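You operate a simulated robot arm through the tools that you are given. There is no shell and no other tool. Be economical: measure what you need, move in short steps, check, and stop when the job is done.

Carry out the task below with a simulated robot arm. There is one attempt and no reset: what you move stays moved.

## Task
Grease the middle of the lever arm, then swing it to its stop and back.
Fine: small flat brush, grease from the orange can, on the bending lever's arm; brush back in the black can; stops and dial stay. Set down upright: small flat brush. A coat counts when it lies all over at full strength: go over it till it gets no stronger.

The check looks at the end state, three seconds after you hand in, the way a careful person would. Anything else that was tipped, shoved, dropped, spilled or broken makes it a failure.

## Robot
A 6-joint arm with a two-finger parallel gripper, fixed in place. Base frame: the origin is at the foot of the arm, x ahead of it, y to its left, z up; the work surface is at about z = 0.864. Units: m, degrees, N and s.
With the tool pointing down near the work surface it reaches from about 0.26 to 0.68 m from the base axis. Its first joint turns from -66.0 to 66.0 degrees. Payload 2.9 kg.
Tool frame: the origin (TCP) lies between the finger pads and is the grasp point; the fingertips stand 0.03 m ahead of it; z points along the fingers, y is the line along which they close. Largest opening 0.11 m; finger width 0.02, thickness 0.01; the body of the gripper, 0.048 by 0.112 m, starts 0.055 m behind the TCP.
Orientation is that of the tool frame in the base frame, as a unit quaternion [w, x, y, z]. With the fingers straight down and closing along the base's y, the tool's x points along the base's -x, its y along +y and its z along -z.

## Interface
- The arm moves only by the tool play_rows. Its argument "moves" is one flat list of numbers, 7 for each row, row after row: the turn, a rotation vector about the tool's x, y, z in degrees, then the shift along the tool's x, y, z in m, then the finger opening in m, from 0 to 0.11. In form: [rx, ry, rz, x, y, z, grip, rx, ry, rz, x, y, z, grip, ...]. A call has 1 to 8 rows; each row shifts and turns the commanded pose from where the row before left it, along the tool's axes as they then stand. Each row takes 0.2 s and may step no farther than 0.05 m and 8.6 degrees from the row before; otherwise, or with a gripper value out of range, the whole call is refused. A pose out of reach is approached as far as the arm can. The call stops where the force on the tool passes 90 N (or 10 N more than at its start, if that is more) or the arm is blocked; 0.2 s more then pass. The fingers move at their own pace (about 0.108 m/s each) and stop on an object; they squeeze with about 25 N. The grip force told is the motor's: it shows also when the fingers shut on nothing. Time passes only in rows, and 0.2 s behind the last, so rows that do not move let the fingers close. It gives the time, the measured TCP pose, the force on the tool (base axes), the opening and the grip force at its end, in the units of the frame above (readings bear some noise), with the torque about the TCP (base axes, N m) and any sound that the robot's microphone picked up.
- Cameras (640 x 400 px; columns grow to the right, rows downward): "scene" is fixed at [0.0901, 0.444, 1.3925]; the picture's right is [-0.64, -0.77, 0.00], its down [-0.37, 0.31, -0.87] and it looks along [0.67, -0.56, -0.49] (base axes); focal length 214 px, centre (320, 200). "wrist" rides on the gripper at [0.072, 0.017, -0.103] in the tool frame; the picture's right is [-0.23, 0.97, 0.00], its down [-0.76, -0.18, -0.62] and it looks along [-0.61, -0.14, 0.78] (tool axes); focal length 222 px, centre (320, 200). There is no depth. A picture from a camera that has moved, and an enlarged one, comes with that camera's place and axes in the base frame and with its lens.
- get_image(camera): a new picture of that camera. It takes no simulated time.
- zoom(camera, box): a new picture of the part [left, top, right, bottom] of that camera's present view, enlarged. It takes no simulated time.
- hand_in(): hands the job in; it is judged then, once.

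Go step by step. Nothing tells you positions but the pictures and the camera data: compare them with the known pose of the tool, close in by small moves and look again before you grip or let go. The budget is 120 turns and 84 pictures, counting those below and the enlarged ones. Unless the task says otherwise, let go and move clear before handing in, and close with one line.

The tools are called after ">>>" as a command line: name --argument value ..., lists and objects as JSON in quotes. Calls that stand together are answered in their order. play_rows: Moves the arm, as the interface text tells. Its arguments: {"type":"object","properties":{"moves":{"type":"array","items":{"type":"number"}}},"required":["moves"]} The other tools are called the same way: get_image (camera) takes a picture; zoom (camera, box) takes an enlarged picture of a part of a camera's view; hand_in () hands the job in.

At the start:

```text
time_s: 0.0
eef_pos: [0.2902, 0.2312, 1.2857]
ee_rot: [0.0, 0.001, 1.0, 0.0]
wrist_force: [-0.7, 0.2, 0.7]
ft_torque: [-0.03, 0.0, -0.03]
grip_width: 0.1101
finger_force: 0.1
```

scene: 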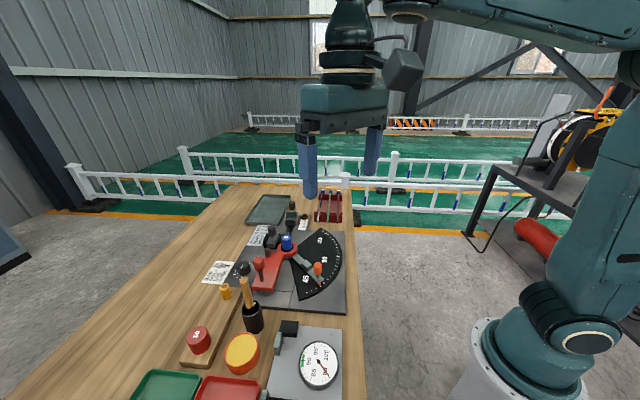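
wrist: 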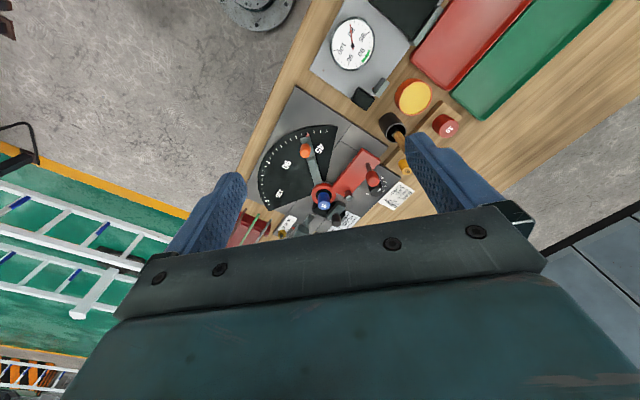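

I see a bench with a bending lever, a black can with a brush in it, an orange can (grease), a dial gauge and trays. I'll enlarge the views to measure first.

>>> zoom --camera "scene" --box '[180, 180, 380, 305]'

>>> zoom --camera "scene" --box '[160, 260, 360, 385]'

>>> zoom --camera "wrist" --box '[220, 60, 480, 240]'

```text
3.20 times, centred on (280, 242) of scene
camera zoom: at [0.0901, 0.444, 1.3925], right [-0.64, -0.77, 0.0], down [-0.37, 0.31, -0.87], along [0.67, -0.56, -0.49], focal length 686 px, centre (448, 64)
```

zoom: 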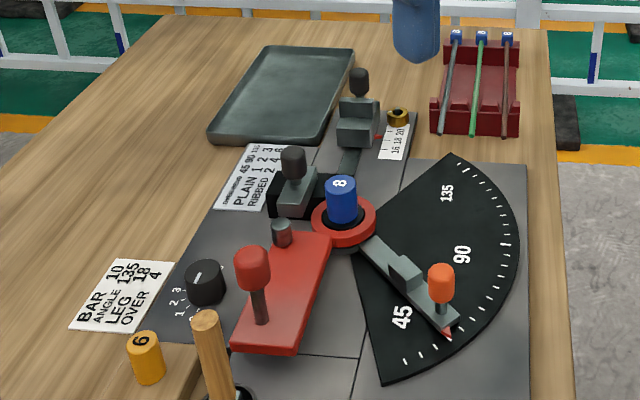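

```text
3.20 times, centred on (260, 322) of scene
camera zoom: at [0.0901, 0.444, 1.3925], right [-0.64, -0.77, 0.0], down [-0.37, 0.31, -0.87], along [0.67, -0.56, -0.49], focal length 686 px, centre (512, -192)
```

zoom: 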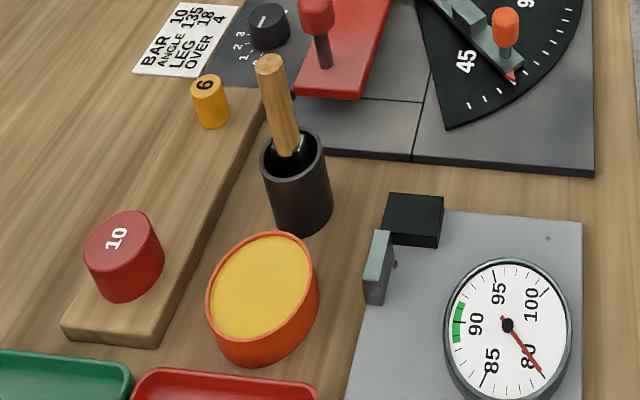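

```text
2.22 times, centred on (350, 150) of wrist
camera zoom: at [0.2169, 0.247, 1.39], right [0.23, 0.97, 0.0], down [0.76, -0.18, 0.62], along [0.61, -0.14, -0.78], focal length 494 px, centre (253, 311)
```

zoom: 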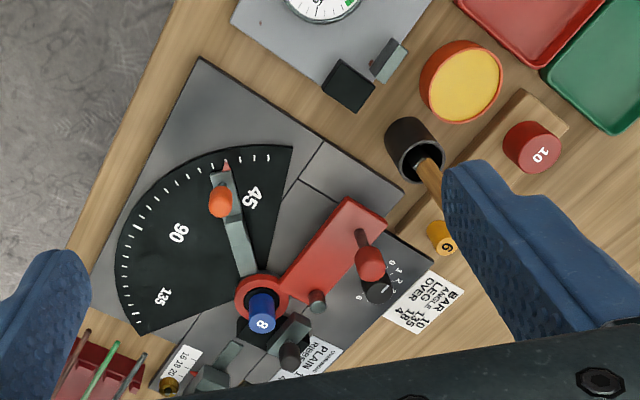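

The red arm with the red knob looks like the bending lever, and the grey arm with the orange knob is its stop. The black can is near (0.43, 0.37) and the orange grease can near (0.38, 0.415). I'll move lower for a closer wrist view of the brush and cans.

>>> play_rows --moves '[0, 0, 0, 0, 0.03, 0.03, 0.11, 0, 0, 0, 0, 0.03, 0.03, 0.11, 0, 0, 0, 0, 0.03, 0.03, 0.11, 0, 0, 0, 0, 0.03, 0.03, 0.11]'

>>> get_image --camera "wrist"

>>> get_image --camera "scene"

```text
time_s: 1.0
eef_pos: [0.2904, 0.3522, 1.1657]
ee_rot: [0.001, 0.0, 1.0, 0.0]
wrist_force: [0.3, -0.4, 1.3]
ft_torque: [0.0, 0.02, -0.02]
grip_width: 0.1098
finger_force: 0.1
```

```text
78 pictures are left
camera wrist: at [0.2167, 0.3677, 1.269], right [0.23, 0.97, 0.0], down [0.76, -0.18, 0.62], along [0.61, -0.14, -0.78], focal length 222 px, centre (320, 200)
```

wrist: 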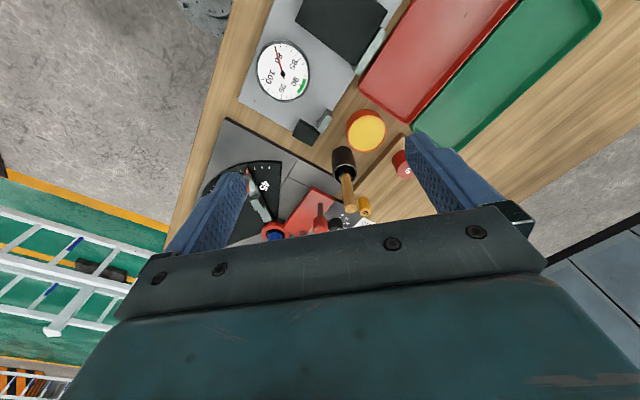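

```text
77 pictures are left
```

scene: 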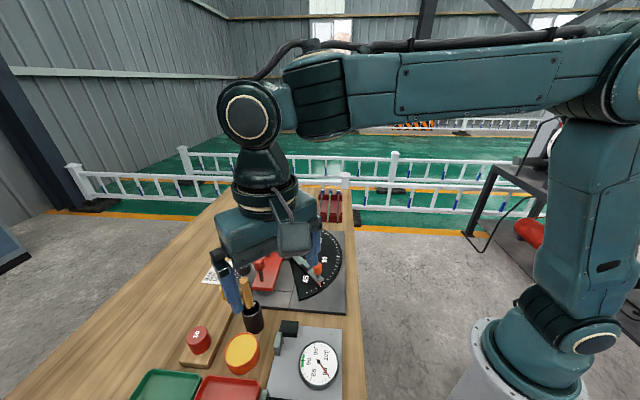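

I have a nearer wrist view of the cans and the brush. I'll enlarge it to triangulate the brush.

>>> zoom --camera "wrist" --box '[240, 90, 420, 240]'

>>> zoom --camera "scene" --box '[200, 230, 320, 380]'

```text
2.67 times, centred on (330, 165) of wrist
camera zoom: at [0.2167, 0.3677, 1.269], right [0.23, 0.97, 0.0], down [0.76, -0.18, 0.62], along [0.61, -0.14, -0.78], focal length 592 px, centre (293, 293)
```

zoom: 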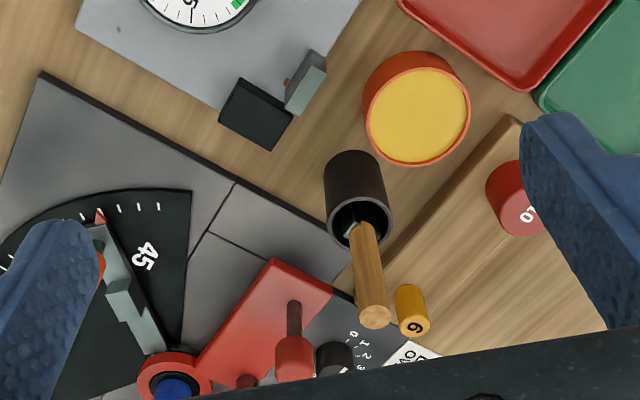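

```text
2.67 times, centred on (260, 305) of scene
camera zoom: at [0.0901, 0.444, 1.3925], right [-0.64, -0.77, 0.0], down [-0.37, 0.31, -0.87], along [0.67, -0.56, -0.49], focal length 572 px, centre (480, -80)
```

zoom: 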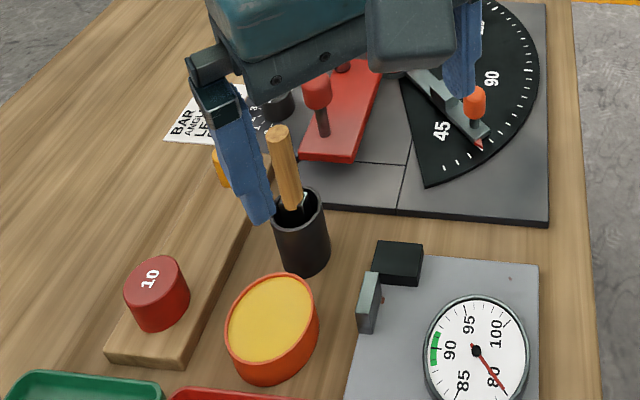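

The handle top comes out at about (0.444, 0.363, 1.014). I'll zoom tighter to find how the brush leans and how it is turned.

>>> zoom --camera "wrist" --box '[318, 140, 378, 220]'

>>> zoom --camera "scene" --box '[225, 265, 285, 340]'

```text
5.00 times, centred on (348, 180) of wrist
camera zoom: at [0.2167, 0.3677, 1.269], right [0.23, 0.97, 0.0], down [0.76, -0.18, 0.62], along [0.61, -0.14, -0.78], focal length 1111 px, centre (180, 300)
```

zoom: 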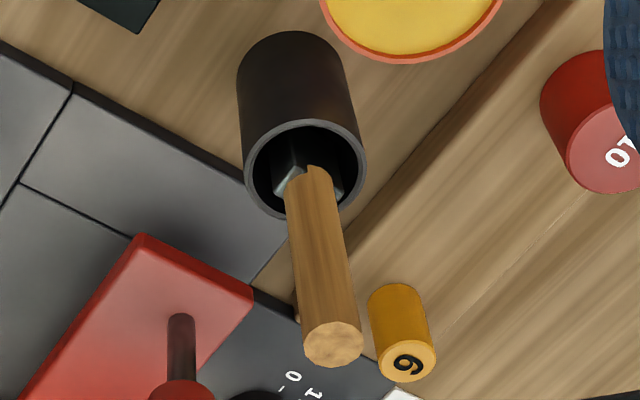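

```text
5.33 times, centred on (255, 302) of scene
camera zoom: at [0.0901, 0.444, 1.3925], right [-0.64, -0.77, 0.0], down [-0.37, 0.31, -0.87], along [0.67, -0.56, -0.49], focal length 1144 px, centre (667, -347)
```

zoom: 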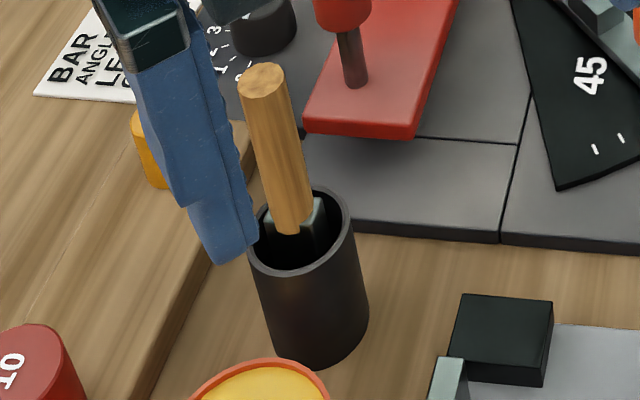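

The two lines of sight cross at too shallow an angle to trust the x value. I'll move above the brush with open fingers, fingertips just clear of the handle top, for a better view.

>>> play_rows --moves '[0, 0, 0, -0.036, 0.003, 0.012, 0.11, 0, 0, 0, -0.036, 0.003, 0.012, 0.11, 0, 0, 0, -0.036, 0.003, 0.025, 0.11, 0, 0, 0, -0.036, 0.003, 0.025, 0.11]'

>>> get_image --camera "wrist"

>>> zoom --camera "scene" --box '[200, 220, 320, 340]'

```text
time_s: 2.0
eef_pos: [0.4334, 0.3638, 1.0906]
ee_rot: [0.001, -0.001, 1.0, 0.0]
wrist_force: [-0.1, 0.6, -0.3]
ft_torque: [0.01, 0.02, 0.01]
grip_width: 0.1101
finger_force: 0.0
```

```text
72 pictures are left
camera wrist: at [0.3606, 0.3796, 1.1946], right [0.23, 0.97, 0.0], down [0.76, -0.18, 0.62], along [0.61, -0.14, -0.78], focal length 222 px, centre (320, 200)
```

wrist: 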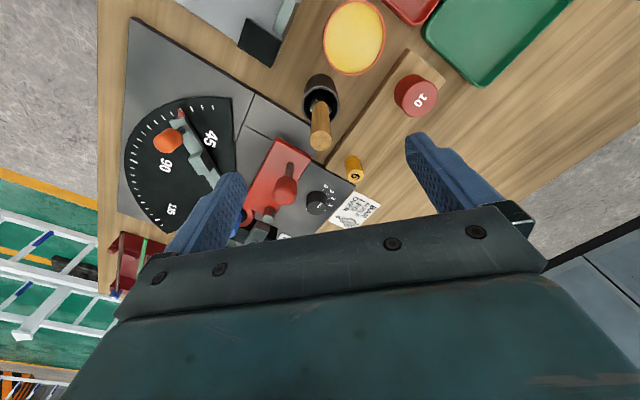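

```text
3.33 times, centred on (260, 280) of scene
camera zoom: at [0.09, 0.444, 1.3925], right [-0.64, -0.77, 0.0], down [-0.37, 0.31, -0.87], along [0.67, -0.56, -0.49], focal length 715 px, centre (520, -67)
```

zoom: 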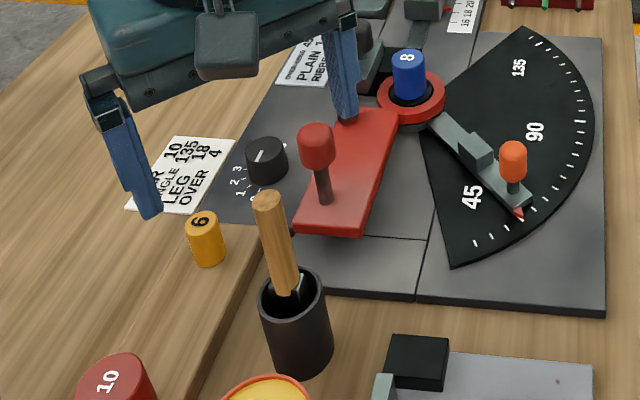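

Now the brush and lever are seen from a new spot. I'll enlarge the brush and the lever.

>>> zoom --camera "wrist" --box '[285, 65, 365, 165]'

>>> zoom --camera "wrist" --box '[120, 90, 370, 250]'

```text
4.00 times, centred on (325, 115) of wrist
camera zoom: at [0.3606, 0.3796, 1.1946], right [0.23, 0.97, 0.0], down [0.76, -0.18, 0.62], along [0.61, -0.14, -0.78], focal length 888 px, centre (300, 540)
```

zoom: 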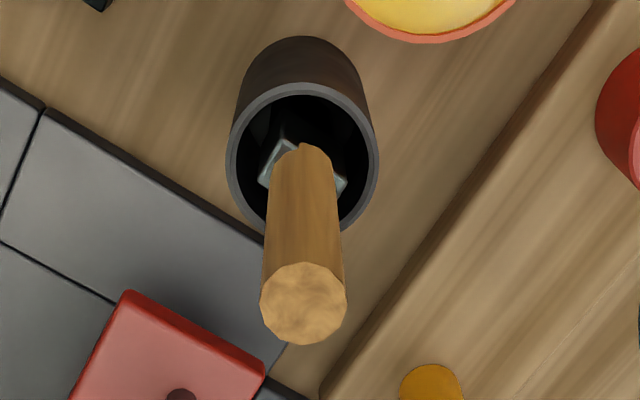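

```text
2.50 times, centred on (245, 170) of wrist
camera zoom: at [0.3606, 0.3796, 1.1946], right [0.23, 0.97, 0.0], down [0.76, -0.18, 0.62], along [0.61, -0.14, -0.78], focal length 555 px, centre (508, 275)
```

zoom: 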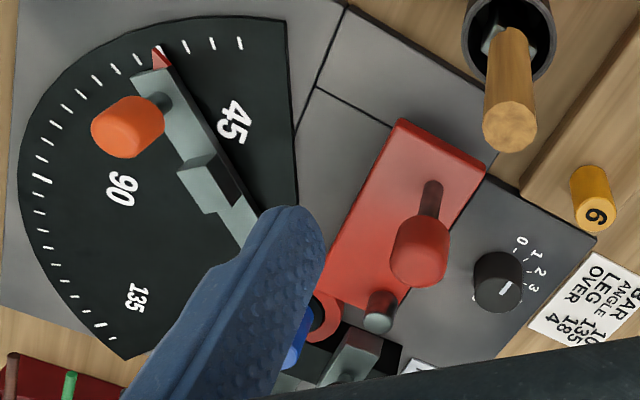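

The brush handle runs from about (0.427, 0.365, 0.944) up to (0.434, 0.364, 1.025), only about 5° off vertical, and the TCP is right over it. I'll lower to z≈0.998 and close.

>>> play_rows --moves '[0, 0, 0, 0.0005, 0, 0.03, 0.11, 0, 0, 0, 0.0005, 0, 0.03, 0.08, 0, 0, 0, 0, 0, 0.02, 0.05, 0, 0, 0, 0, 0, 0.012, 0.04]'

>>> get_image --camera "wrist"

>>> zoom --camera "scene" --box '[200, 220, 320, 340]'

```text
time_s: 3.0
eef_pos: [0.4342, 0.3634, 1.0004]
ee_rot: [0.0, 0.0, 1.0, 0.0]
wrist_force: [0.2, 0.7, 0.2]
ft_torque: [0.02, 0.0, -0.02]
grip_width: 0.0399
finger_force: 0.2
```

```text
68 pictures are left
camera wrist: at [0.36, 0.379, 1.1033], right [0.23, 0.97, 0.0], down [0.76, -0.18, 0.62], along [0.61, -0.14, -0.78], focal length 222 px, centre (320, 200)
```

wrist: 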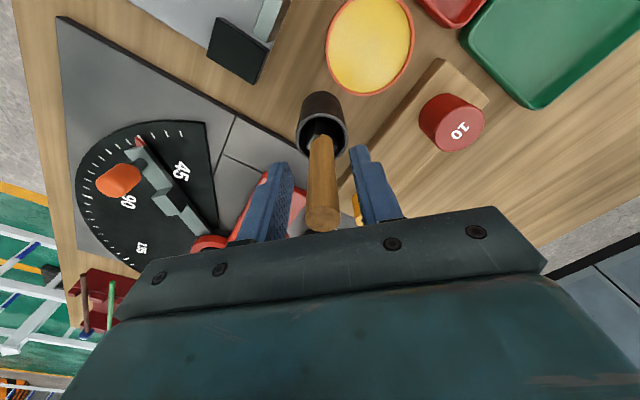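

```text
3.33 times, centred on (260, 280) of scene
camera zoom: at [0.0901, 0.444, 1.3925], right [-0.64, -0.77, 0.0], down [-0.37, 0.31, -0.87], along [0.67, -0.56, -0.49], focal length 715 px, centre (520, -67)
```

zoom: 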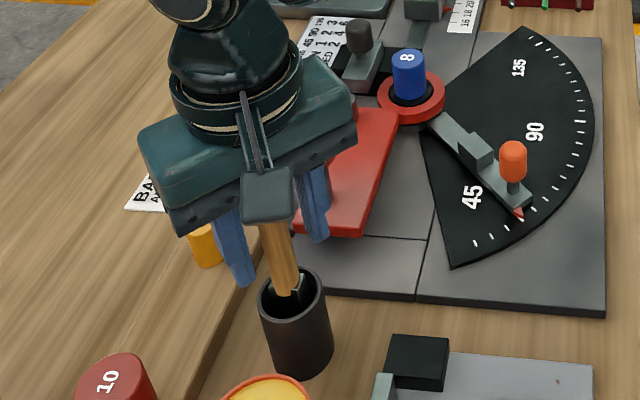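

The handle sits between the fingers, so I'll close on it and then lift straight up a little.

>>> play_rows --moves '[0, 0, 0, 0, 0, 0, 0, 0, 0, 0, 0, 0, 0, 0, 0, 0, 0, 0, 0, 0, 0]'

>>> play_rows --moves '[0, 0, 0, 0, 0, -0.02, 0, 0, 0, 0, 0, 0, -0.04, 0, 0, 0, 0, 0, 0, -0.045, 0, 0, 0, 0, 0, 0, -0.045, 0]'

>>> get_image --camera "wrist"

>>> zoom --camera "scene" --box '[200, 170, 320, 320]'

```text
time_s: 3.8
eef_pos: [0.4338, 0.3636, 1.0008]
ee_rot: [0.0, 0.0, 1.0, 0.0]
wrist_force: [-0.9, 0.1, 0.2]
ft_torque: [0.0, -0.03, 0.0]
grip_width: 0.0174
finger_force: 24.6
```

```text
time_s: 4.8
eef_pos: [0.4343, 0.363, 1.1513]
ee_rot: [0.0, -0.001, 1.0, 0.0]
wrist_force: [0.8, -0.5, -1.3]
ft_torque: [-0.02, 0.01, 0.05]
grip_width: 0.0175
finger_force: 25.5
```

```text
66 pictures are left
camera wrist: at [0.3605, 0.38, 1.2551], right [0.23, 0.97, 0.0], down [0.76, -0.18, 0.62], along [0.61, -0.14, -0.78], focal length 222 px, centre (320, 200)
```

wrist: 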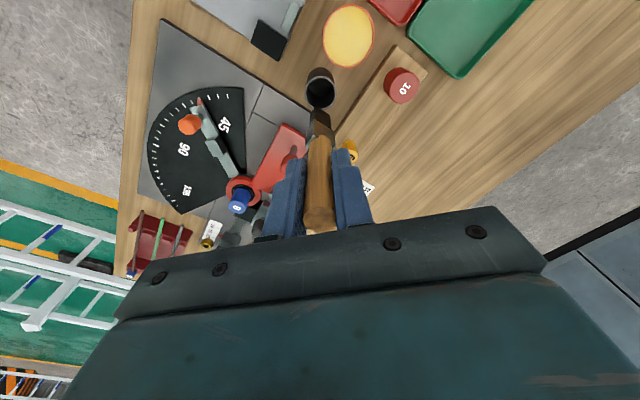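

```text
2.67 times, centred on (260, 245) of scene
camera zoom: at [0.0901, 0.444, 1.3925], right [-0.64, -0.77, 0.0], down [-0.37, 0.31, -0.87], along [0.67, -0.56, -0.49], focal length 572 px, centre (480, 80)
```

zoom: 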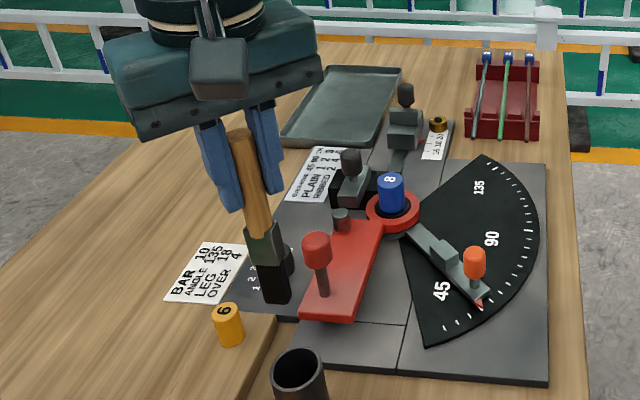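

The brush is held. Next I'll enlarge both views for the bristle tip position and how the flat side is turned.

>>> zoom --camera "wrist" --box '[280, 55, 370, 165]'

>>> zoom --camera "scene" --box '[265, 212, 325, 290]'

>>> zoom --camera "scene" --box '[270, 210, 330, 295]'

```text
3.64 times, centred on (325, 110) of wrist
camera zoom: at [0.3605, 0.38, 1.2551], right [0.23, 0.97, 0.0], down [0.76, -0.18, 0.62], along [0.61, -0.14, -0.78], focal length 808 px, centre (302, 527)
```

zoom: 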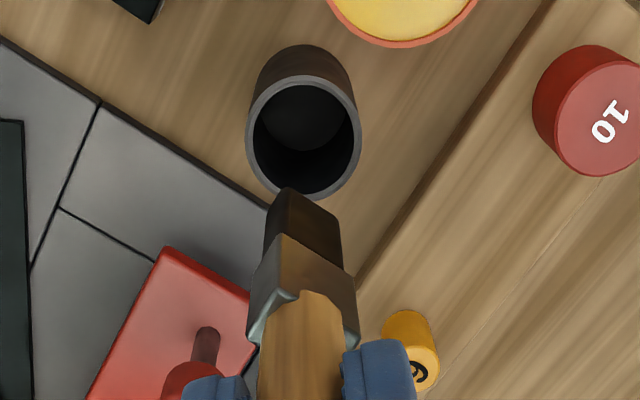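

```text
5.13 times, centred on (295, 251) of scene
camera zoom: at [0.0901, 0.444, 1.3925], right [-0.64, -0.77, 0.0], down [-0.37, 0.31, -0.87], along [0.67, -0.56, -0.49], focal length 1100 px, centre (448, -62)
```

zoom: 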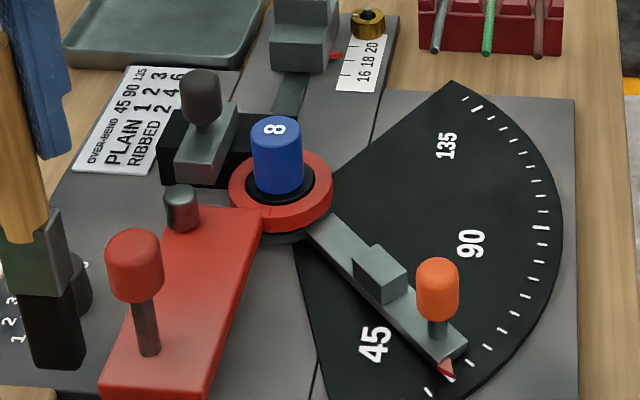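

```text
4.71 times, centred on (300, 252) of scene
camera zoom: at [0.0901, 0.444, 1.3925], right [-0.64, -0.77, 0.0], down [-0.37, 0.31, -0.87], along [0.67, -0.56, -0.49], focal length 1009 px, centre (414, -47)
```

zoom: 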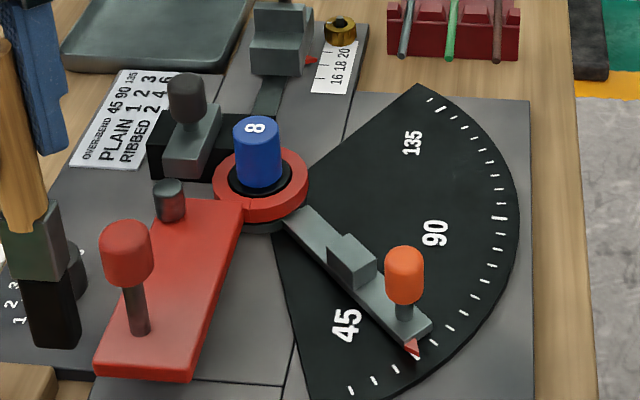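

The bristle tip is about 0.13 m below the TCP, with its wide side roughly across the lever arm. The grease can centre is near (0.383, 0.415) with its rim at z≈0.897. I'll go over it and lower part way.

>>> play_rows --moves '[0, 0, 0, 0.023, 0.0255, 0.0, 0, 0, 0, 0, 0.023, 0.0255, 0.02, 0, 0, 0, 0, 0, 0, 0.04, 0, 0, 0, 0, 0, 0, 0.04, 0, 0, 0, 0, 0, 0, 0.015, 0]'

>>> zoom --camera "wrist" --box '[260, 20, 400, 200]'

>>> zoom --camera "scene" --box '[190, 260, 310, 390]'

```text
time_s: 6.0
eef_pos: [0.3877, 0.414, 1.0346]
ee_rot: [0.001, 0.001, 1.0, 0.0]
wrist_force: [-0.4, 0.4, -1.5]
ft_torque: [-0.02, -0.01, 0.01]
grip_width: 0.0172
finger_force: 25.5
```

```text
2.22 times, centred on (330, 110) of wrist
camera zoom: at [0.3139, 0.4301, 1.1381], right [0.23, 0.97, 0.0], down [0.76, -0.18, 0.62], along [0.61, -0.14, -0.78], focal length 494 px, centre (298, 400)
```

zoom: 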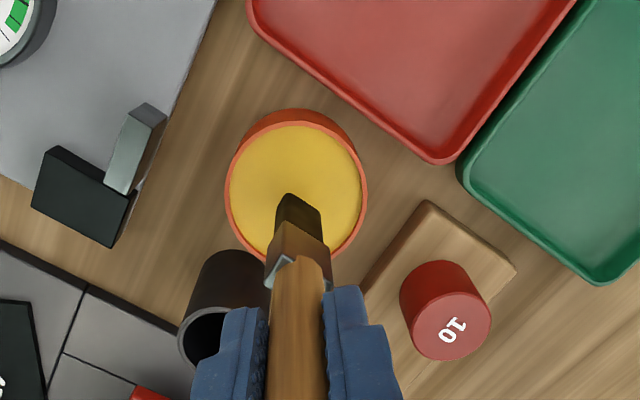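

```text
3.08 times, centred on (250, 325) of scene
camera zoom: at [0.0901, 0.444, 1.3925], right [-0.64, -0.77, 0.0], down [-0.37, 0.31, -0.87], along [0.67, -0.56, -0.49], focal length 660 px, centre (535, -185)
```

zoom: 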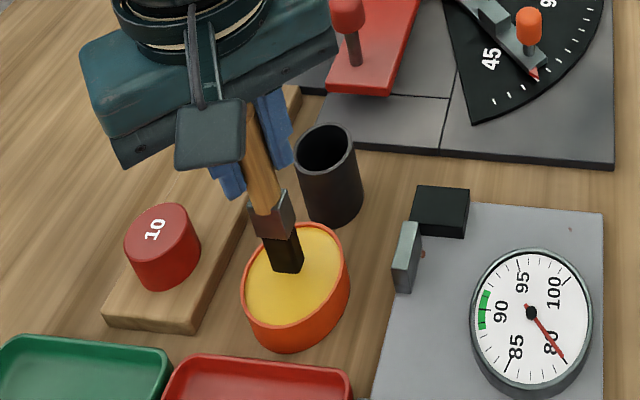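

The bristles hang inside the can's opening. I'll lower them in small steps, watching the force.

>>> play_rows --moves '[0, 0, 0, 0.003, 0, 0.012, 0, 0, 0, 0, 0, 0, 0.006, 0, 0, 0, 0, 0, 0, 0.005, 0, 0, 0, 0, 0, 0, 0, 0]'

>>> zoom --camera "scene" --box '[210, 290, 300, 380]'

```text
time_s: 7.0
eef_pos: [0.3843, 0.4138, 1.0138]
ee_rot: [0.002, 0.0, 1.0, 0.002]
wrist_force: [1.9, -2.9, 24.5]
ft_torque: [-0.28, -0.22, 0.0]
grip_width: 0.0173
finger_force: 24.9
```

```text
4.44 times, centred on (255, 335) of scene
camera zoom: at [0.0898, 0.4436, 1.3926], right [-0.64, -0.77, 0.0], down [-0.37, 0.31, -0.87], along [0.67, -0.56, -0.49], focal length 953 px, centre (609, -400)
```

zoom: 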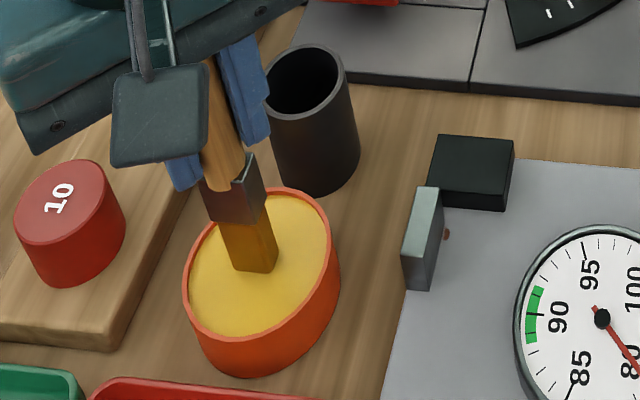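

Contact at 24 N, and the bristles have turned grease-coloured. I'll lift gently and look.

>>> play_rows --moves '[0, 0, 0, 0, 0, -0.003, 0, 0, 0, 0, 0, 0, 0, 0, 0, 0, 0, 0, 0, -0.01, 0, 0, 0, 0, 0, 0, -0.03, 0, 0, 0, 0, 0, 0, -0.04, 0]'

>>> zoom --camera "wrist" --box '[270, 50, 380, 180]'

>>> zoom --camera "scene" --box '[190, 220, 310, 370]'

```text
time_s: 8.2
eef_pos: [0.3844, 0.4136, 1.0958]
ee_rot: [0.0, -0.001, 1.0, -0.001]
wrist_force: [-0.1, 0.8, -0.4]
ft_torque: [0.0, 0.01, 0.02]
grip_width: 0.0171
finger_force: 25.6
```

```text
3.08 times, centred on (325, 115) of wrist
camera zoom: at [0.3108, 0.4304, 1.1992], right [0.23, 0.97, 0.0], down [0.76, -0.18, 0.62], along [0.61, -0.14, -0.78], focal length 684 px, centre (305, 462)
```

zoom: 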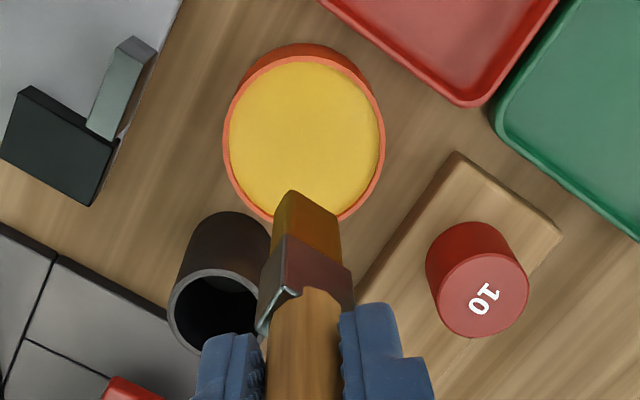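

```text
2.67 times, centred on (250, 295) of scene
camera zoom: at [0.0901, 0.444, 1.3925], right [-0.64, -0.77, 0.0], down [-0.37, 0.31, -0.87], along [0.67, -0.56, -0.49], focal length 572 px, centre (507, -53)
```

zoom: 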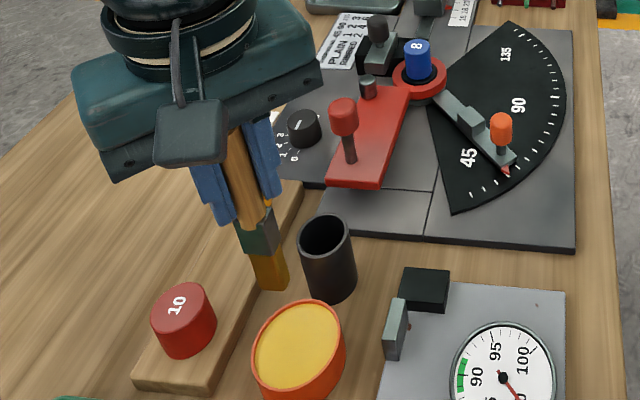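

The bristles are loaded. I make the lever's top z≈0.905, with its end at (0.489, 0.314) and running along (0.715, -0.70) toward the pivot; its middle is about (0.536, 0.266). I'll lift over the red knob, go above the middle and look.

>>> play_rows --moves '[0, 0, 0, 0, 0, -0.045, 0, 0, 0, 0, -0.03, -0.0296, -0.009, 0, 0, 0, 0, -0.03, -0.0296, 0, 0, 0, 0, 0, -0.03, -0.0296, 0, 0, 0, 0, 0, -0.03, -0.0296, 0, 0, 0, 0, 0, -0.0296, -0.0296, 0, 0]'

>>> play_rows --moves '[0, 0, 0, 0, 0, 0.04, 0, 0, 0, 0, 0, 0, 0.04, 0]'

>>> zoom --camera "wrist" --box '[200, 20, 440, 220]'

>>> zoom --camera "scene" --box '[230, 190, 330, 300]'

```text
time_s: 9.6
eef_pos: [0.5347, 0.2664, 1.1502]
ee_rot: [0.001, -0.001, 1.0, 0.0]
wrist_force: [0.0, -0.2, -0.2]
ft_torque: [-0.01, 0.0, 0.0]
grip_width: 0.0172
finger_force: 24.8
```

```text
time_s: 10.2
eef_pos: [0.5353, 0.2659, 1.0689]
ee_rot: [0.001, -0.001, 1.0, 0.0]
wrist_force: [-0.1, 0.1, -0.2]
ft_torque: [-0.06, 0.01, 0.03]
grip_width: 0.0173
finger_force: 24.8
```

```text
2.00 times, centred on (320, 120) of wrist
camera zoom: at [0.461, 0.2822, 1.1735], right [0.23, 0.97, 0.0], down [0.76, -0.18, 0.62], along [0.61, -0.14, -0.78], focal length 444 px, centre (320, 360)
```

zoom: 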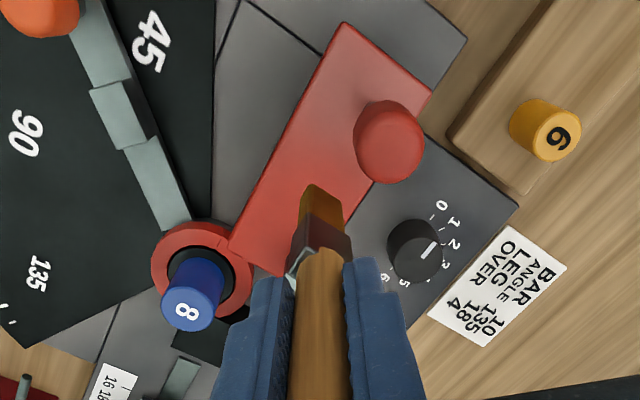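

```text
3.64 times, centred on (280, 245) of scene
camera zoom: at [0.0901, 0.444, 1.3925], right [-0.64, -0.77, 0.0], down [-0.37, 0.31, -0.87], along [0.67, -0.56, -0.49], focal length 780 px, centre (466, 36)
```

zoom: 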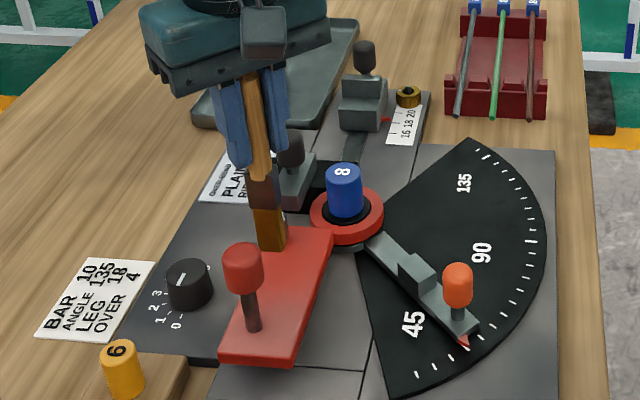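

The bristle tip sits above the middle of the arm with its wide side across it. I'll lower until it touches.

>>> play_rows --moves '[0, 0, 0, 0, 0, 0.024, 0, 0, 0, 0, 0, 0, 0.005, 0, 0, 0, 0, 0, 0, 0.002, 0, 0, 0, 0, 0, 0, 0, 0]'

>>> zoom --camera "wrist" --box '[240, 0, 400, 160]'

```text
time_s: 11.2
eef_pos: [0.5345, 0.2654, 1.0387]
ee_rot: [0.001, 0.0, 1.0, 0.0]
wrist_force: [0.3, 1.4, -0.8]
ft_torque: [0.03, -0.01, 0.03]
grip_width: 0.0172
finger_force: 24.8
```

```text
2.50 times, centred on (320, 80) of wrist
camera zoom: at [0.4609, 0.282, 1.1421], right [0.23, 0.97, 0.0], down [0.76, -0.18, 0.62], along [0.61, -0.14, -0.78], focal length 555 px, centre (320, 500)
```

zoom: 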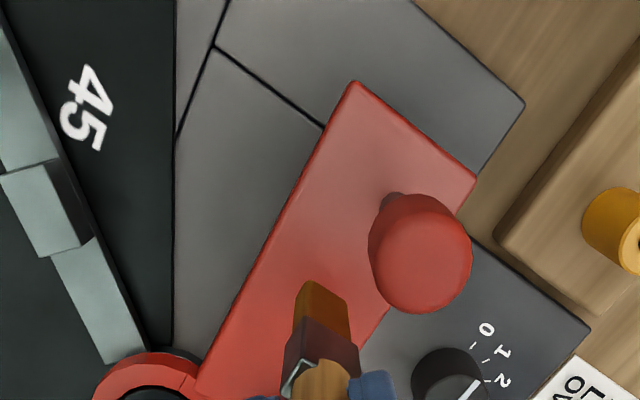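

No contact yet, so I'll go down further in 2 mm steps.

>>> play_rows --moves '[0, 0, 0, 0, 0, 0.002, 0, 0, 0, 0, 0, 0, 0.002, 0, 0, 0, 0, 0, 0, 0, 0]'

```text
time_s: 12.0
eef_pos: [0.5349, 0.2657, 1.0347]
ee_rot: [-0.001, 0.0, 1.0, 0.0]
wrist_force: [-0.4, -0.6, -1.1]
ft_torque: [0.01, -0.05, 0.03]
grip_width: 0.0173
finger_force: 25.2
```

>>> play_rows --moves '[0, 0, 0, 0, 0, 0.0015, 0, 0, 0, 0, 0, 0, 0.0015, 0, 0, 0, 0, 0, 0, 0, 0]'

```text
time_s: 12.8
eef_pos: [0.5349, 0.2656, 1.0313]
ee_rot: [0.001, 0.0, 1.0, -0.001]
wrist_force: [0.4, -0.1, -1.1]
ft_torque: [0.0, 0.07, -0.01]
grip_width: 0.0174
finger_force: 25.1
```

Still free, so I'll keep lowering.

>>> play_rows --moves '[0, 0, 0, 0, 0, 0.0015, 0, 0, 0, 0, 0, 0, 0.0015, 0, 0, 0, 0, 0, 0, 0, 0]'

>>> zoom --camera "scene" --box '[230, 210, 310, 300]'

```text
time_s: 13.6
eef_pos: [0.5333, 0.2672, 1.0278]
ee_rot: [0.0, 0.0, 1.0, 0.0]
wrist_force: [-0.3, 0.0, -0.9]
ft_torque: [0.02, -0.01, 0.01]
grip_width: 0.0175
finger_force: 24.8
```

```text
4.44 times, centred on (270, 255) of scene
camera zoom: at [0.0901, 0.444, 1.3925], right [-0.64, -0.77, 0.0], down [-0.37, 0.31, -0.87], along [0.67, -0.56, -0.49], focal length 953 px, centre (542, -44)
```

zoom: 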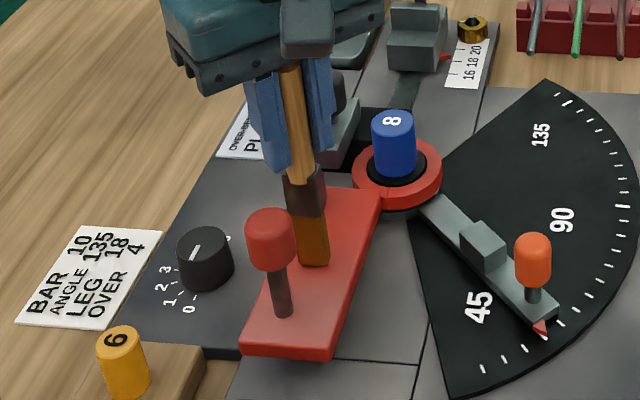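

Very close now. I'll go down in finer steps.

>>> play_rows --moves '[0, 0, 0, 0, 0, 0.0015, 0, 0, 0, 0, 0, 0, 0, 0]'

>>> play_rows --moves '[0, 0, 0, 0, 0, 0.0015, 0, 0, 0, 0, 0, 0, 0, 0]'

>>> play_rows --moves '[0, 0, 0, 0, 0, 0.0015, 0, 0, 0, 0, 0, 0, 0, 0]'

```text
time_s: 14.2
eef_pos: [0.5329, 0.2666, 1.0291]
ee_rot: [0.001, -0.001, 1.0, 0.0]
wrist_force: [-2.5, -1.0, 6.4]
ft_torque: [-0.03, 0.24, 0.0]
grip_width: 0.0171
finger_force: 24.6
```

```text
time_s: 14.8
eef_pos: [0.5343, 0.2664, 1.028]
ee_rot: [0.004, -0.001, 1.0, 0.002]
wrist_force: [-2.7, -1.0, 20.5]
ft_torque: [-0.19, 0.34, 0.0]
grip_width: 0.0176
finger_force: 25.0
```

```text
time_s: 15.4
eef_pos: [0.5339, 0.2657, 1.026]
ee_rot: [0.002, 0.001, 1.0, 0.002]
wrist_force: [1.9, -0.5, 23.3]
ft_torque: [-0.03, -0.22, 0.02]
grip_width: 0.0174
finger_force: 24.3
```

Contact at TCP z≈1.027. I'll ease off to a light press and make a first stroke along the arm.

>>> play_rows --moves '[0, 0, 0, 0, 0, -0.002, 0, 0, 0, 0, 0.00644, 0.0063, 0, 0, 0, 0, 0, 0.00644, 0.0063, 0, 0, 0, 0, 0, -0.00644, -0.0063, 0, 0, 0, 0, 0, -0.00644, -0.0063, 0, 0, 0, 0, 0, -0.00644, -0.0063, 0, 0, 0, 0, 0, -0.00644, -0.0063, 0, 0]'

>>> zoom --camera "wrist" --box '[240, 0, 400, 160]'

>>> zoom --camera "scene" --box '[230, 210, 310, 300]'

```text
time_s: 17.0
eef_pos: [0.5467, 0.253, 1.0257]
ee_rot: [0.0, -0.001, 1.0, -0.001]
wrist_force: [-1.1, 1.0, 4.5]
ft_torque: [0.14, 0.11, -0.01]
grip_width: 0.017
finger_force: 24.6
```

```text
2.50 times, centred on (320, 80) of wrist
camera zoom: at [0.4733, 0.2691, 1.1292], right [0.23, 0.97, 0.0], down [0.76, -0.18, 0.62], along [0.61, -0.14, -0.78], focal length 555 px, centre (320, 500)
```

zoom: 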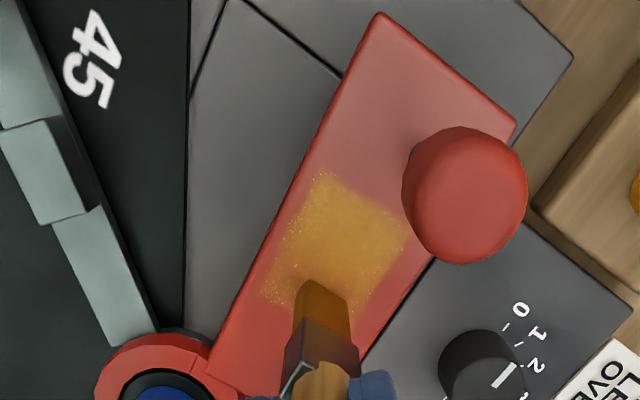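

```text
4.44 times, centred on (270, 255) of scene
camera zoom: at [0.09, 0.444, 1.3925], right [-0.64, -0.77, 0.0], down [-0.37, 0.31, -0.87], along [0.67, -0.56, -0.49], focal length 953 px, centre (542, -44)
```

zoom: 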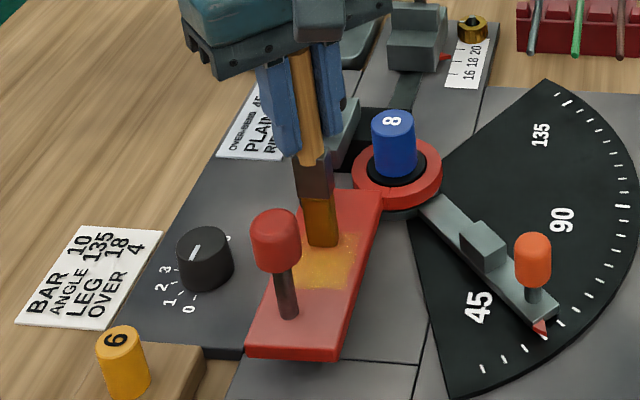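

The grease is going on well, still thin at the edges. I'll go over it in lanes, shifted to each side.

>>> play_rows --moves '[0, 0, 0, 0.006, -0.0062, 0, 0, 0, 0, 0, 0.00644, 0.0063, 0, 0, 0, 0, 0, 0.00644, 0.0063, 0, 0, 0, 0, 0, 0.00644, 0.0063, 0, 0, 0, 0, 0, 0.00644, 0.0063, 0, 0, 0, 0, 0, -0.006, 0.0062, 0, 0, 0, 0, 0, -0.006, 0.0062, 0, 0]'

>>> play_rows --moves '[0, 0, 0, -0.00644, -0.0063, 0, 0, 0, 0, 0, -0.00644, -0.0063, 0, 0, 0, 0, 0, -0.00644, -0.0063, 0, 0, 0, 0, 0, -0.00644, -0.0063, 0, 0, 0, 0, 0, 0.006, -0.0062, 0, 0, 0, 0, 0, 0.00644, 0.0063, 0, 0, 0, 0, 0, 0.00644, 0.0063, 0, 0, 0, 0, 0, 0.00644, 0.0063, 0, 0]'

>>> zoom --camera "scene" --box '[230, 210, 310, 300]'

```text
time_s: 18.6
eef_pos: [0.5281, 0.2845, 1.0267]
ee_rot: [0.001, 0.001, 1.0, 0.0]
wrist_force: [0.3, -0.1, -0.9]
ft_torque: [0.02, 0.02, -0.02]
grip_width: 0.0174
finger_force: 25.0
```

```text
time_s: 20.4
eef_pos: [0.5277, 0.2721, 1.0262]
ee_rot: [0.0, 0.001, 1.0, 0.0]
wrist_force: [-0.1, 0.1, -0.8]
ft_torque: [-0.05, -0.02, 0.0]
grip_width: 0.0173
finger_force: 24.9
```

```text
4.44 times, centred on (270, 255) of scene
camera zoom: at [0.0901, 0.444, 1.3925], right [-0.64, -0.77, 0.0], down [-0.37, 0.31, -0.87], along [0.67, -0.56, -0.49], focal length 953 px, centre (542, -44)
```

zoom: 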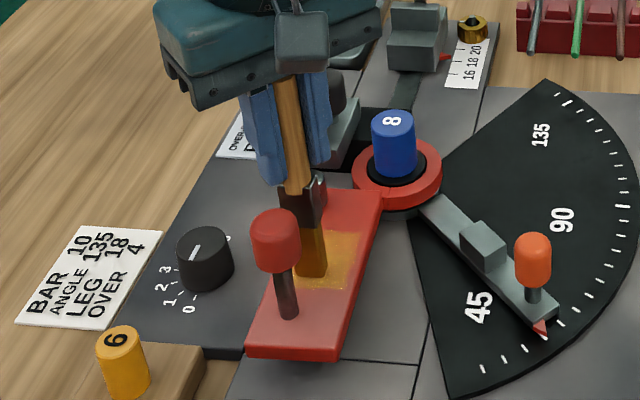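

The press has eased to nothing, and the brush may have turned a bit in the grip. I'll check the wrist view.

>>> zoom --camera "wrist" --box '[240, 0, 400, 180]'

```text
2.22 times, centred on (320, 90) of wrist
camera zoom: at [0.4544, 0.2882, 1.1295], right [0.23, 0.97, 0.0], down [0.76, -0.18, 0.62], along [0.61, -0.14, -0.78], focal length 494 px, centre (320, 444)
```

zoom: 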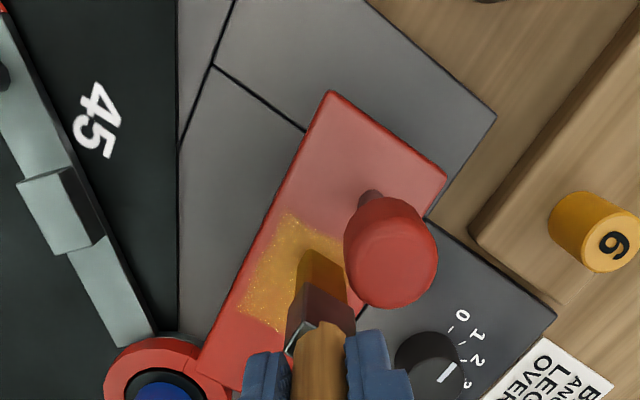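

The strokes are covering more of the width. I'll press 1.5 mm more and go over it again in lanes.

>>> play_rows --moves '[0, 0, 0, 0.00644, 0.0063, 0.0015, 0, 0, 0, 0, -0.009, -0.0088, 0, 0, 0, 0, 0, -0.009, -0.0088, 0, 0, 0, 0, 0, -0.009, -0.0088, 0, 0, 0, 0, 0, 0.007, -0.00715, 0, 0, 0, 0, 0, 0.009, 0.0088, 0, 0, 0, 0, 0, 0.009, 0.0088, 0, 0, 0, 0, 0, 0.009, 0.0088, 0, 0]'

>>> play_rows --moves '[0, 0, 0, -0.014, 0.0143, 0, 0, 0, 0, 0, -0.009, -0.0088, 0, 0, 0, 0, 0, -0.009, -0.0088, 0, 0, 0, 0, 0, -0.009, -0.0088, 0, 0, 0, 0, 0, 0.007, -0.00715, 0, 0, 0, 0, 0, 0.009, 0.0088, 0, 0, 0, 0, 0, 0.009, 0.0088, 0, 0, 0, 0, 0, 0.009, 0.0088, 0, 0]'

>>> play_rows --moves '[0, 0, 0, 0, 0, -0.025, 0, 0, 0, 0, -0.03, -0.03, -0.025, 0, 0, 0, 0, -0.03, -0.03, 0, 0]'

>>> zoom --camera "wrist" --box '[240, 0, 400, 160]'

>>> zoom --camera "scene" --box '[230, 210, 310, 300]'

```text
time_s: 22.2
eef_pos: [0.5144, 0.2708, 1.0253]
ee_rot: [0.001, 0.0, 1.0, 0.0]
wrist_force: [2.4, -3.0, 10.5]
ft_torque: [-0.26, -0.28, 0.0]
grip_width: 0.0175
finger_force: 24.9
```

```text
time_s: 24.0
eef_pos: [0.5217, 0.2779, 1.0248]
ee_rot: [0.001, 0.001, 1.0, 0.0]
wrist_force: [2.2, -3.9, 13.1]
ft_torque: [-0.37, -0.4, -0.04]
grip_width: 0.0174
finger_force: 24.8
```

```text
time_s: 24.8
eef_pos: [0.5791, 0.2186, 1.0746]
ee_rot: [0.0, 0.0, 1.0, 0.0]
wrist_force: [0.7, -0.7, 0.8]
ft_torque: [0.0, 0.0, -0.03]
grip_width: 0.0173
finger_force: 24.6
```

```text
2.50 times, centred on (320, 80) of wrist
camera zoom: at [0.5075, 0.2345, 1.1783], right [0.23, 0.97, 0.0], down [0.76, -0.18, 0.62], along [0.61, -0.14, -0.78], focal length 555 px, centre (320, 500)
```

zoom: 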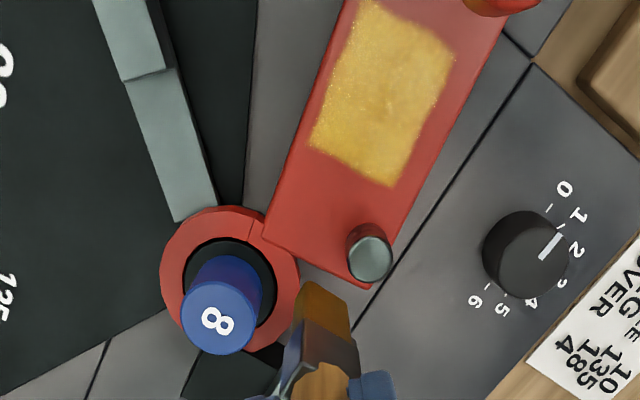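

```text
4.44 times, centred on (270, 255) of scene
camera zoom: at [0.09, 0.444, 1.3925], right [-0.64, -0.77, 0.0], down [-0.37, 0.31, -0.87], along [0.67, -0.56, -0.49], focal length 953 px, centre (542, -44)
```

zoom: 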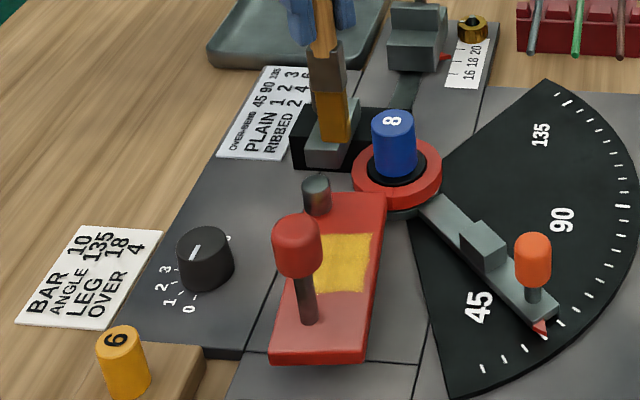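

The coat shows as a clear rectangle, and the lever has drifted a few degrees toward its stop. I'll raise for a full view of the lever and the coat.

>>> play_rows --moves '[0, 0, 0, 0.02, 0, -0.04, 0, 0, 0, 0, 0.02, 0, -0.04, 0]'

>>> zoom --camera "wrist" --box '[240, 40, 400, 160]'

```text
time_s: 25.4
eef_pos: [0.541, 0.218, 1.1554]
ee_rot: [0.0, 0.0, 1.0, 0.0]
wrist_force: [0.6, 0.4, -0.8]
ft_torque: [0.01, 0.0, 0.01]
grip_width: 0.017
finger_force: 24.6
```

```text
3.33 times, centred on (320, 100) of wrist
camera zoom: at [0.4669, 0.2351, 1.2583], right [0.23, 0.97, 0.0], down [0.76, -0.18, 0.62], along [0.61, -0.14, -0.78], focal length 740 px, centre (320, 533)
```

zoom: 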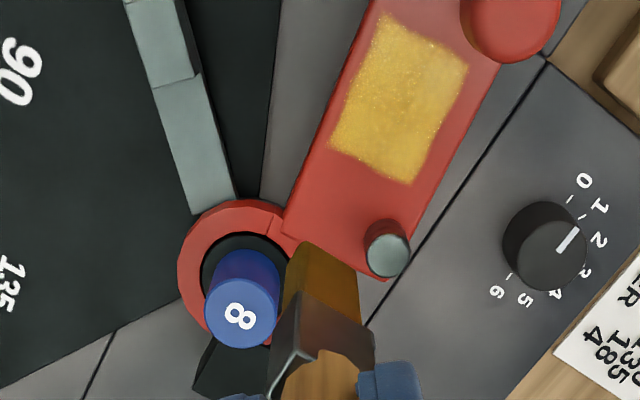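

The coat is a rectangle about 5 × 4 cm centred near (0.527, 0.256), slightly speckled at the edges. I'll do another pass in three lanes, stroking only along the arm and lifting between lanes so the lever stays put.

>>> play_rows --moves '[0, 0, 0, 0.0204, 0.0196, 0.03, 0, 0, 0, 0, 0.0203, 0.0195, 0.03, 0, 0, 0, 0, 0, 0, 0.04, 0, 0, 0, 0, 0, 0, 0.024, 0, 0, 0, 0, 0, 0, 0.006, 0]'

>>> play_rows --moves '[0, 0, 0, -0.0077, -0.00635, 0, 0, 0, 0, 0, -0.0077, -0.00635, 0, 0, 0, 0, 0, -0.0077, -0.00635, 0, 0, 0, 0, 0, -0.0077, -0.00635, 0, 0, 0, 0, 0, 0.0077, 0.00635, 0, 0, 0, 0, 0, 0.0077, 0.00635, 0, 0, 0, 0, 0, 0.0077, 0.00635, 0, 0, 0, 0, 0, 0.0077, 0.00635, 0, 0]'

```text
time_s: 26.6
eef_pos: [0.5008, 0.2573, 1.0259]
ee_rot: [0.002, 0.001, 1.0, 0.001]
wrist_force: [-1.9, 0.1, 7.3]
ft_torque: [0.0, 0.21, 0.02]
grip_width: 0.0174
finger_force: 25.5
```

```text
time_s: 28.4
eef_pos: [0.5013, 0.2569, 1.0258]
ee_rot: [0.001, 0.001, 1.0, -0.001]
wrist_force: [3.5, -3.5, 15.0]
ft_torque: [-0.41, -0.54, 0.0]
grip_width: 0.0176
finger_force: 24.9
```

Light contact held. Next come the centre lane and then the other side lane.

>>> play_rows --moves '[0, 0, 0, 0, 0, -0.008, 0, 0, 0, 0, -0.0083, 0.01, 0, 0, 0, 0, 0, 0, 0, 0.008, 0, 0, 0, 0, -0.0103, -0.00845, 0, 0, 0, 0, 0, -0.0103, -0.00845, 0, 0, 0, 0, 0, -0.0103, -0.00845, 0, 0, 0, 0, 0, 0.0154, 0.0127, 0, 0, 0, 0, 0, 0.0154, 0.0127, 0, 0]'

>>> play_rows --moves '[0, 0, 0, -0.0031, -0.0025, -0.008, 0, 0, 0, 0, -0.0083, 0.01, 0, 0, 0, 0, 0, 0, 0, 0.008, 0, 0, 0, 0, -0.0092, -0.0076, 0, 0, 0, 0, 0, -0.0092, -0.0076, 0, 0, 0, 0, 0, -0.0092, -0.0076, 0, 0, 0, 0, 0, 0.0138, 0.0114, 0, 0, 0, 0, 0, 0.0138, 0.0114, 0, 0]'

>>> play_rows --moves '[0, 0, 0, 0, 0, -0.04, 0, 0, 0, 0, -0.02, -0.03, -0.04, 0, 0, 0, 0, -0.004, -0.03, -0.04, 0]'

>>> zoom --camera "wrist" --box '[240, 20, 400, 160]'

```text
time_s: 30.2
eef_pos: [0.5101, 0.2683, 1.0255]
ee_rot: [0.002, 0.0, 1.0, 0.001]
wrist_force: [2.8, -1.5, 10.0]
ft_torque: [-0.21, -0.35, -0.03]
grip_width: 0.0172
finger_force: 25.2
```

```text
time_s: 32.0
eef_pos: [0.5219, 0.2764, 1.0257]
ee_rot: [0.002, 0.0, 1.0, 0.0]
wrist_force: [1.5, -0.7, 6.3]
ft_torque: [-0.16, -0.19, -0.02]
grip_width: 0.0172
finger_force: 24.6
```

```text
refused: row 2 steps farther than a row can; nothing moved
```

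```text
2.86 times, centred on (320, 90) of wrist
camera zoom: at [0.4475, 0.2913, 1.1285], right [0.23, 0.97, 0.0], down [0.76, -0.18, 0.63], along [0.61, -0.14, -0.78], focal length 635 px, centre (320, 514)
```

zoom: 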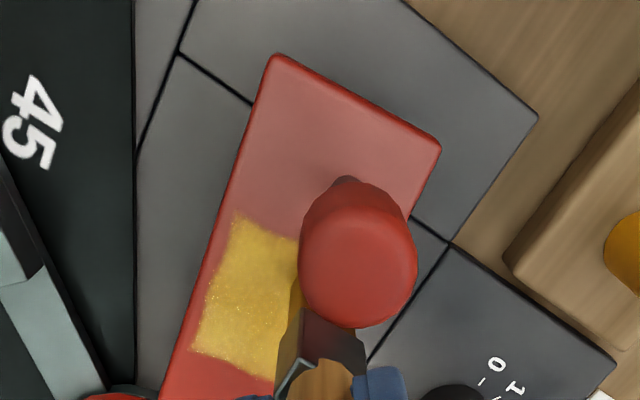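

I'll lift straight up and look at the coat again.

>>> play_rows --moves '[0, 0, 0, 0, 0, -0.04, 0, 0, 0, 0, 0, 0, -0.045, 0, 0, 0, 0, -0.02, -0.03, -0.03, 0, 0, 0, 0, 0, -0.03, -0.015, 0]'

>>> zoom --camera "wrist" --box '[240, 40, 400, 160]'

```text
time_s: 33.0
eef_pos: [0.5417, 0.2148, 1.1539]
ee_rot: [0.0, 0.0, 1.0, 0.0]
wrist_force: [-0.6, -1.0, -0.7]
ft_torque: [-0.02, 0.0, 0.0]
grip_width: 0.0173
finger_force: 25.4
```

```text
3.33 times, centred on (320, 100) of wrist
camera zoom: at [0.468, 0.2303, 1.258], right [0.23, 0.97, 0.0], down [0.76, -0.18, 0.62], along [0.61, -0.14, -0.78], focal length 740 px, centre (320, 533)
```

zoom: 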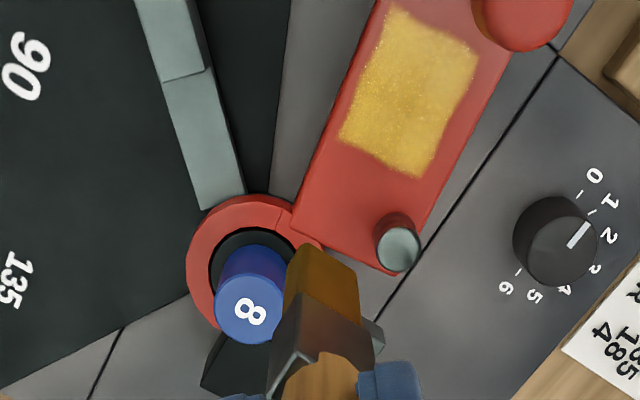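

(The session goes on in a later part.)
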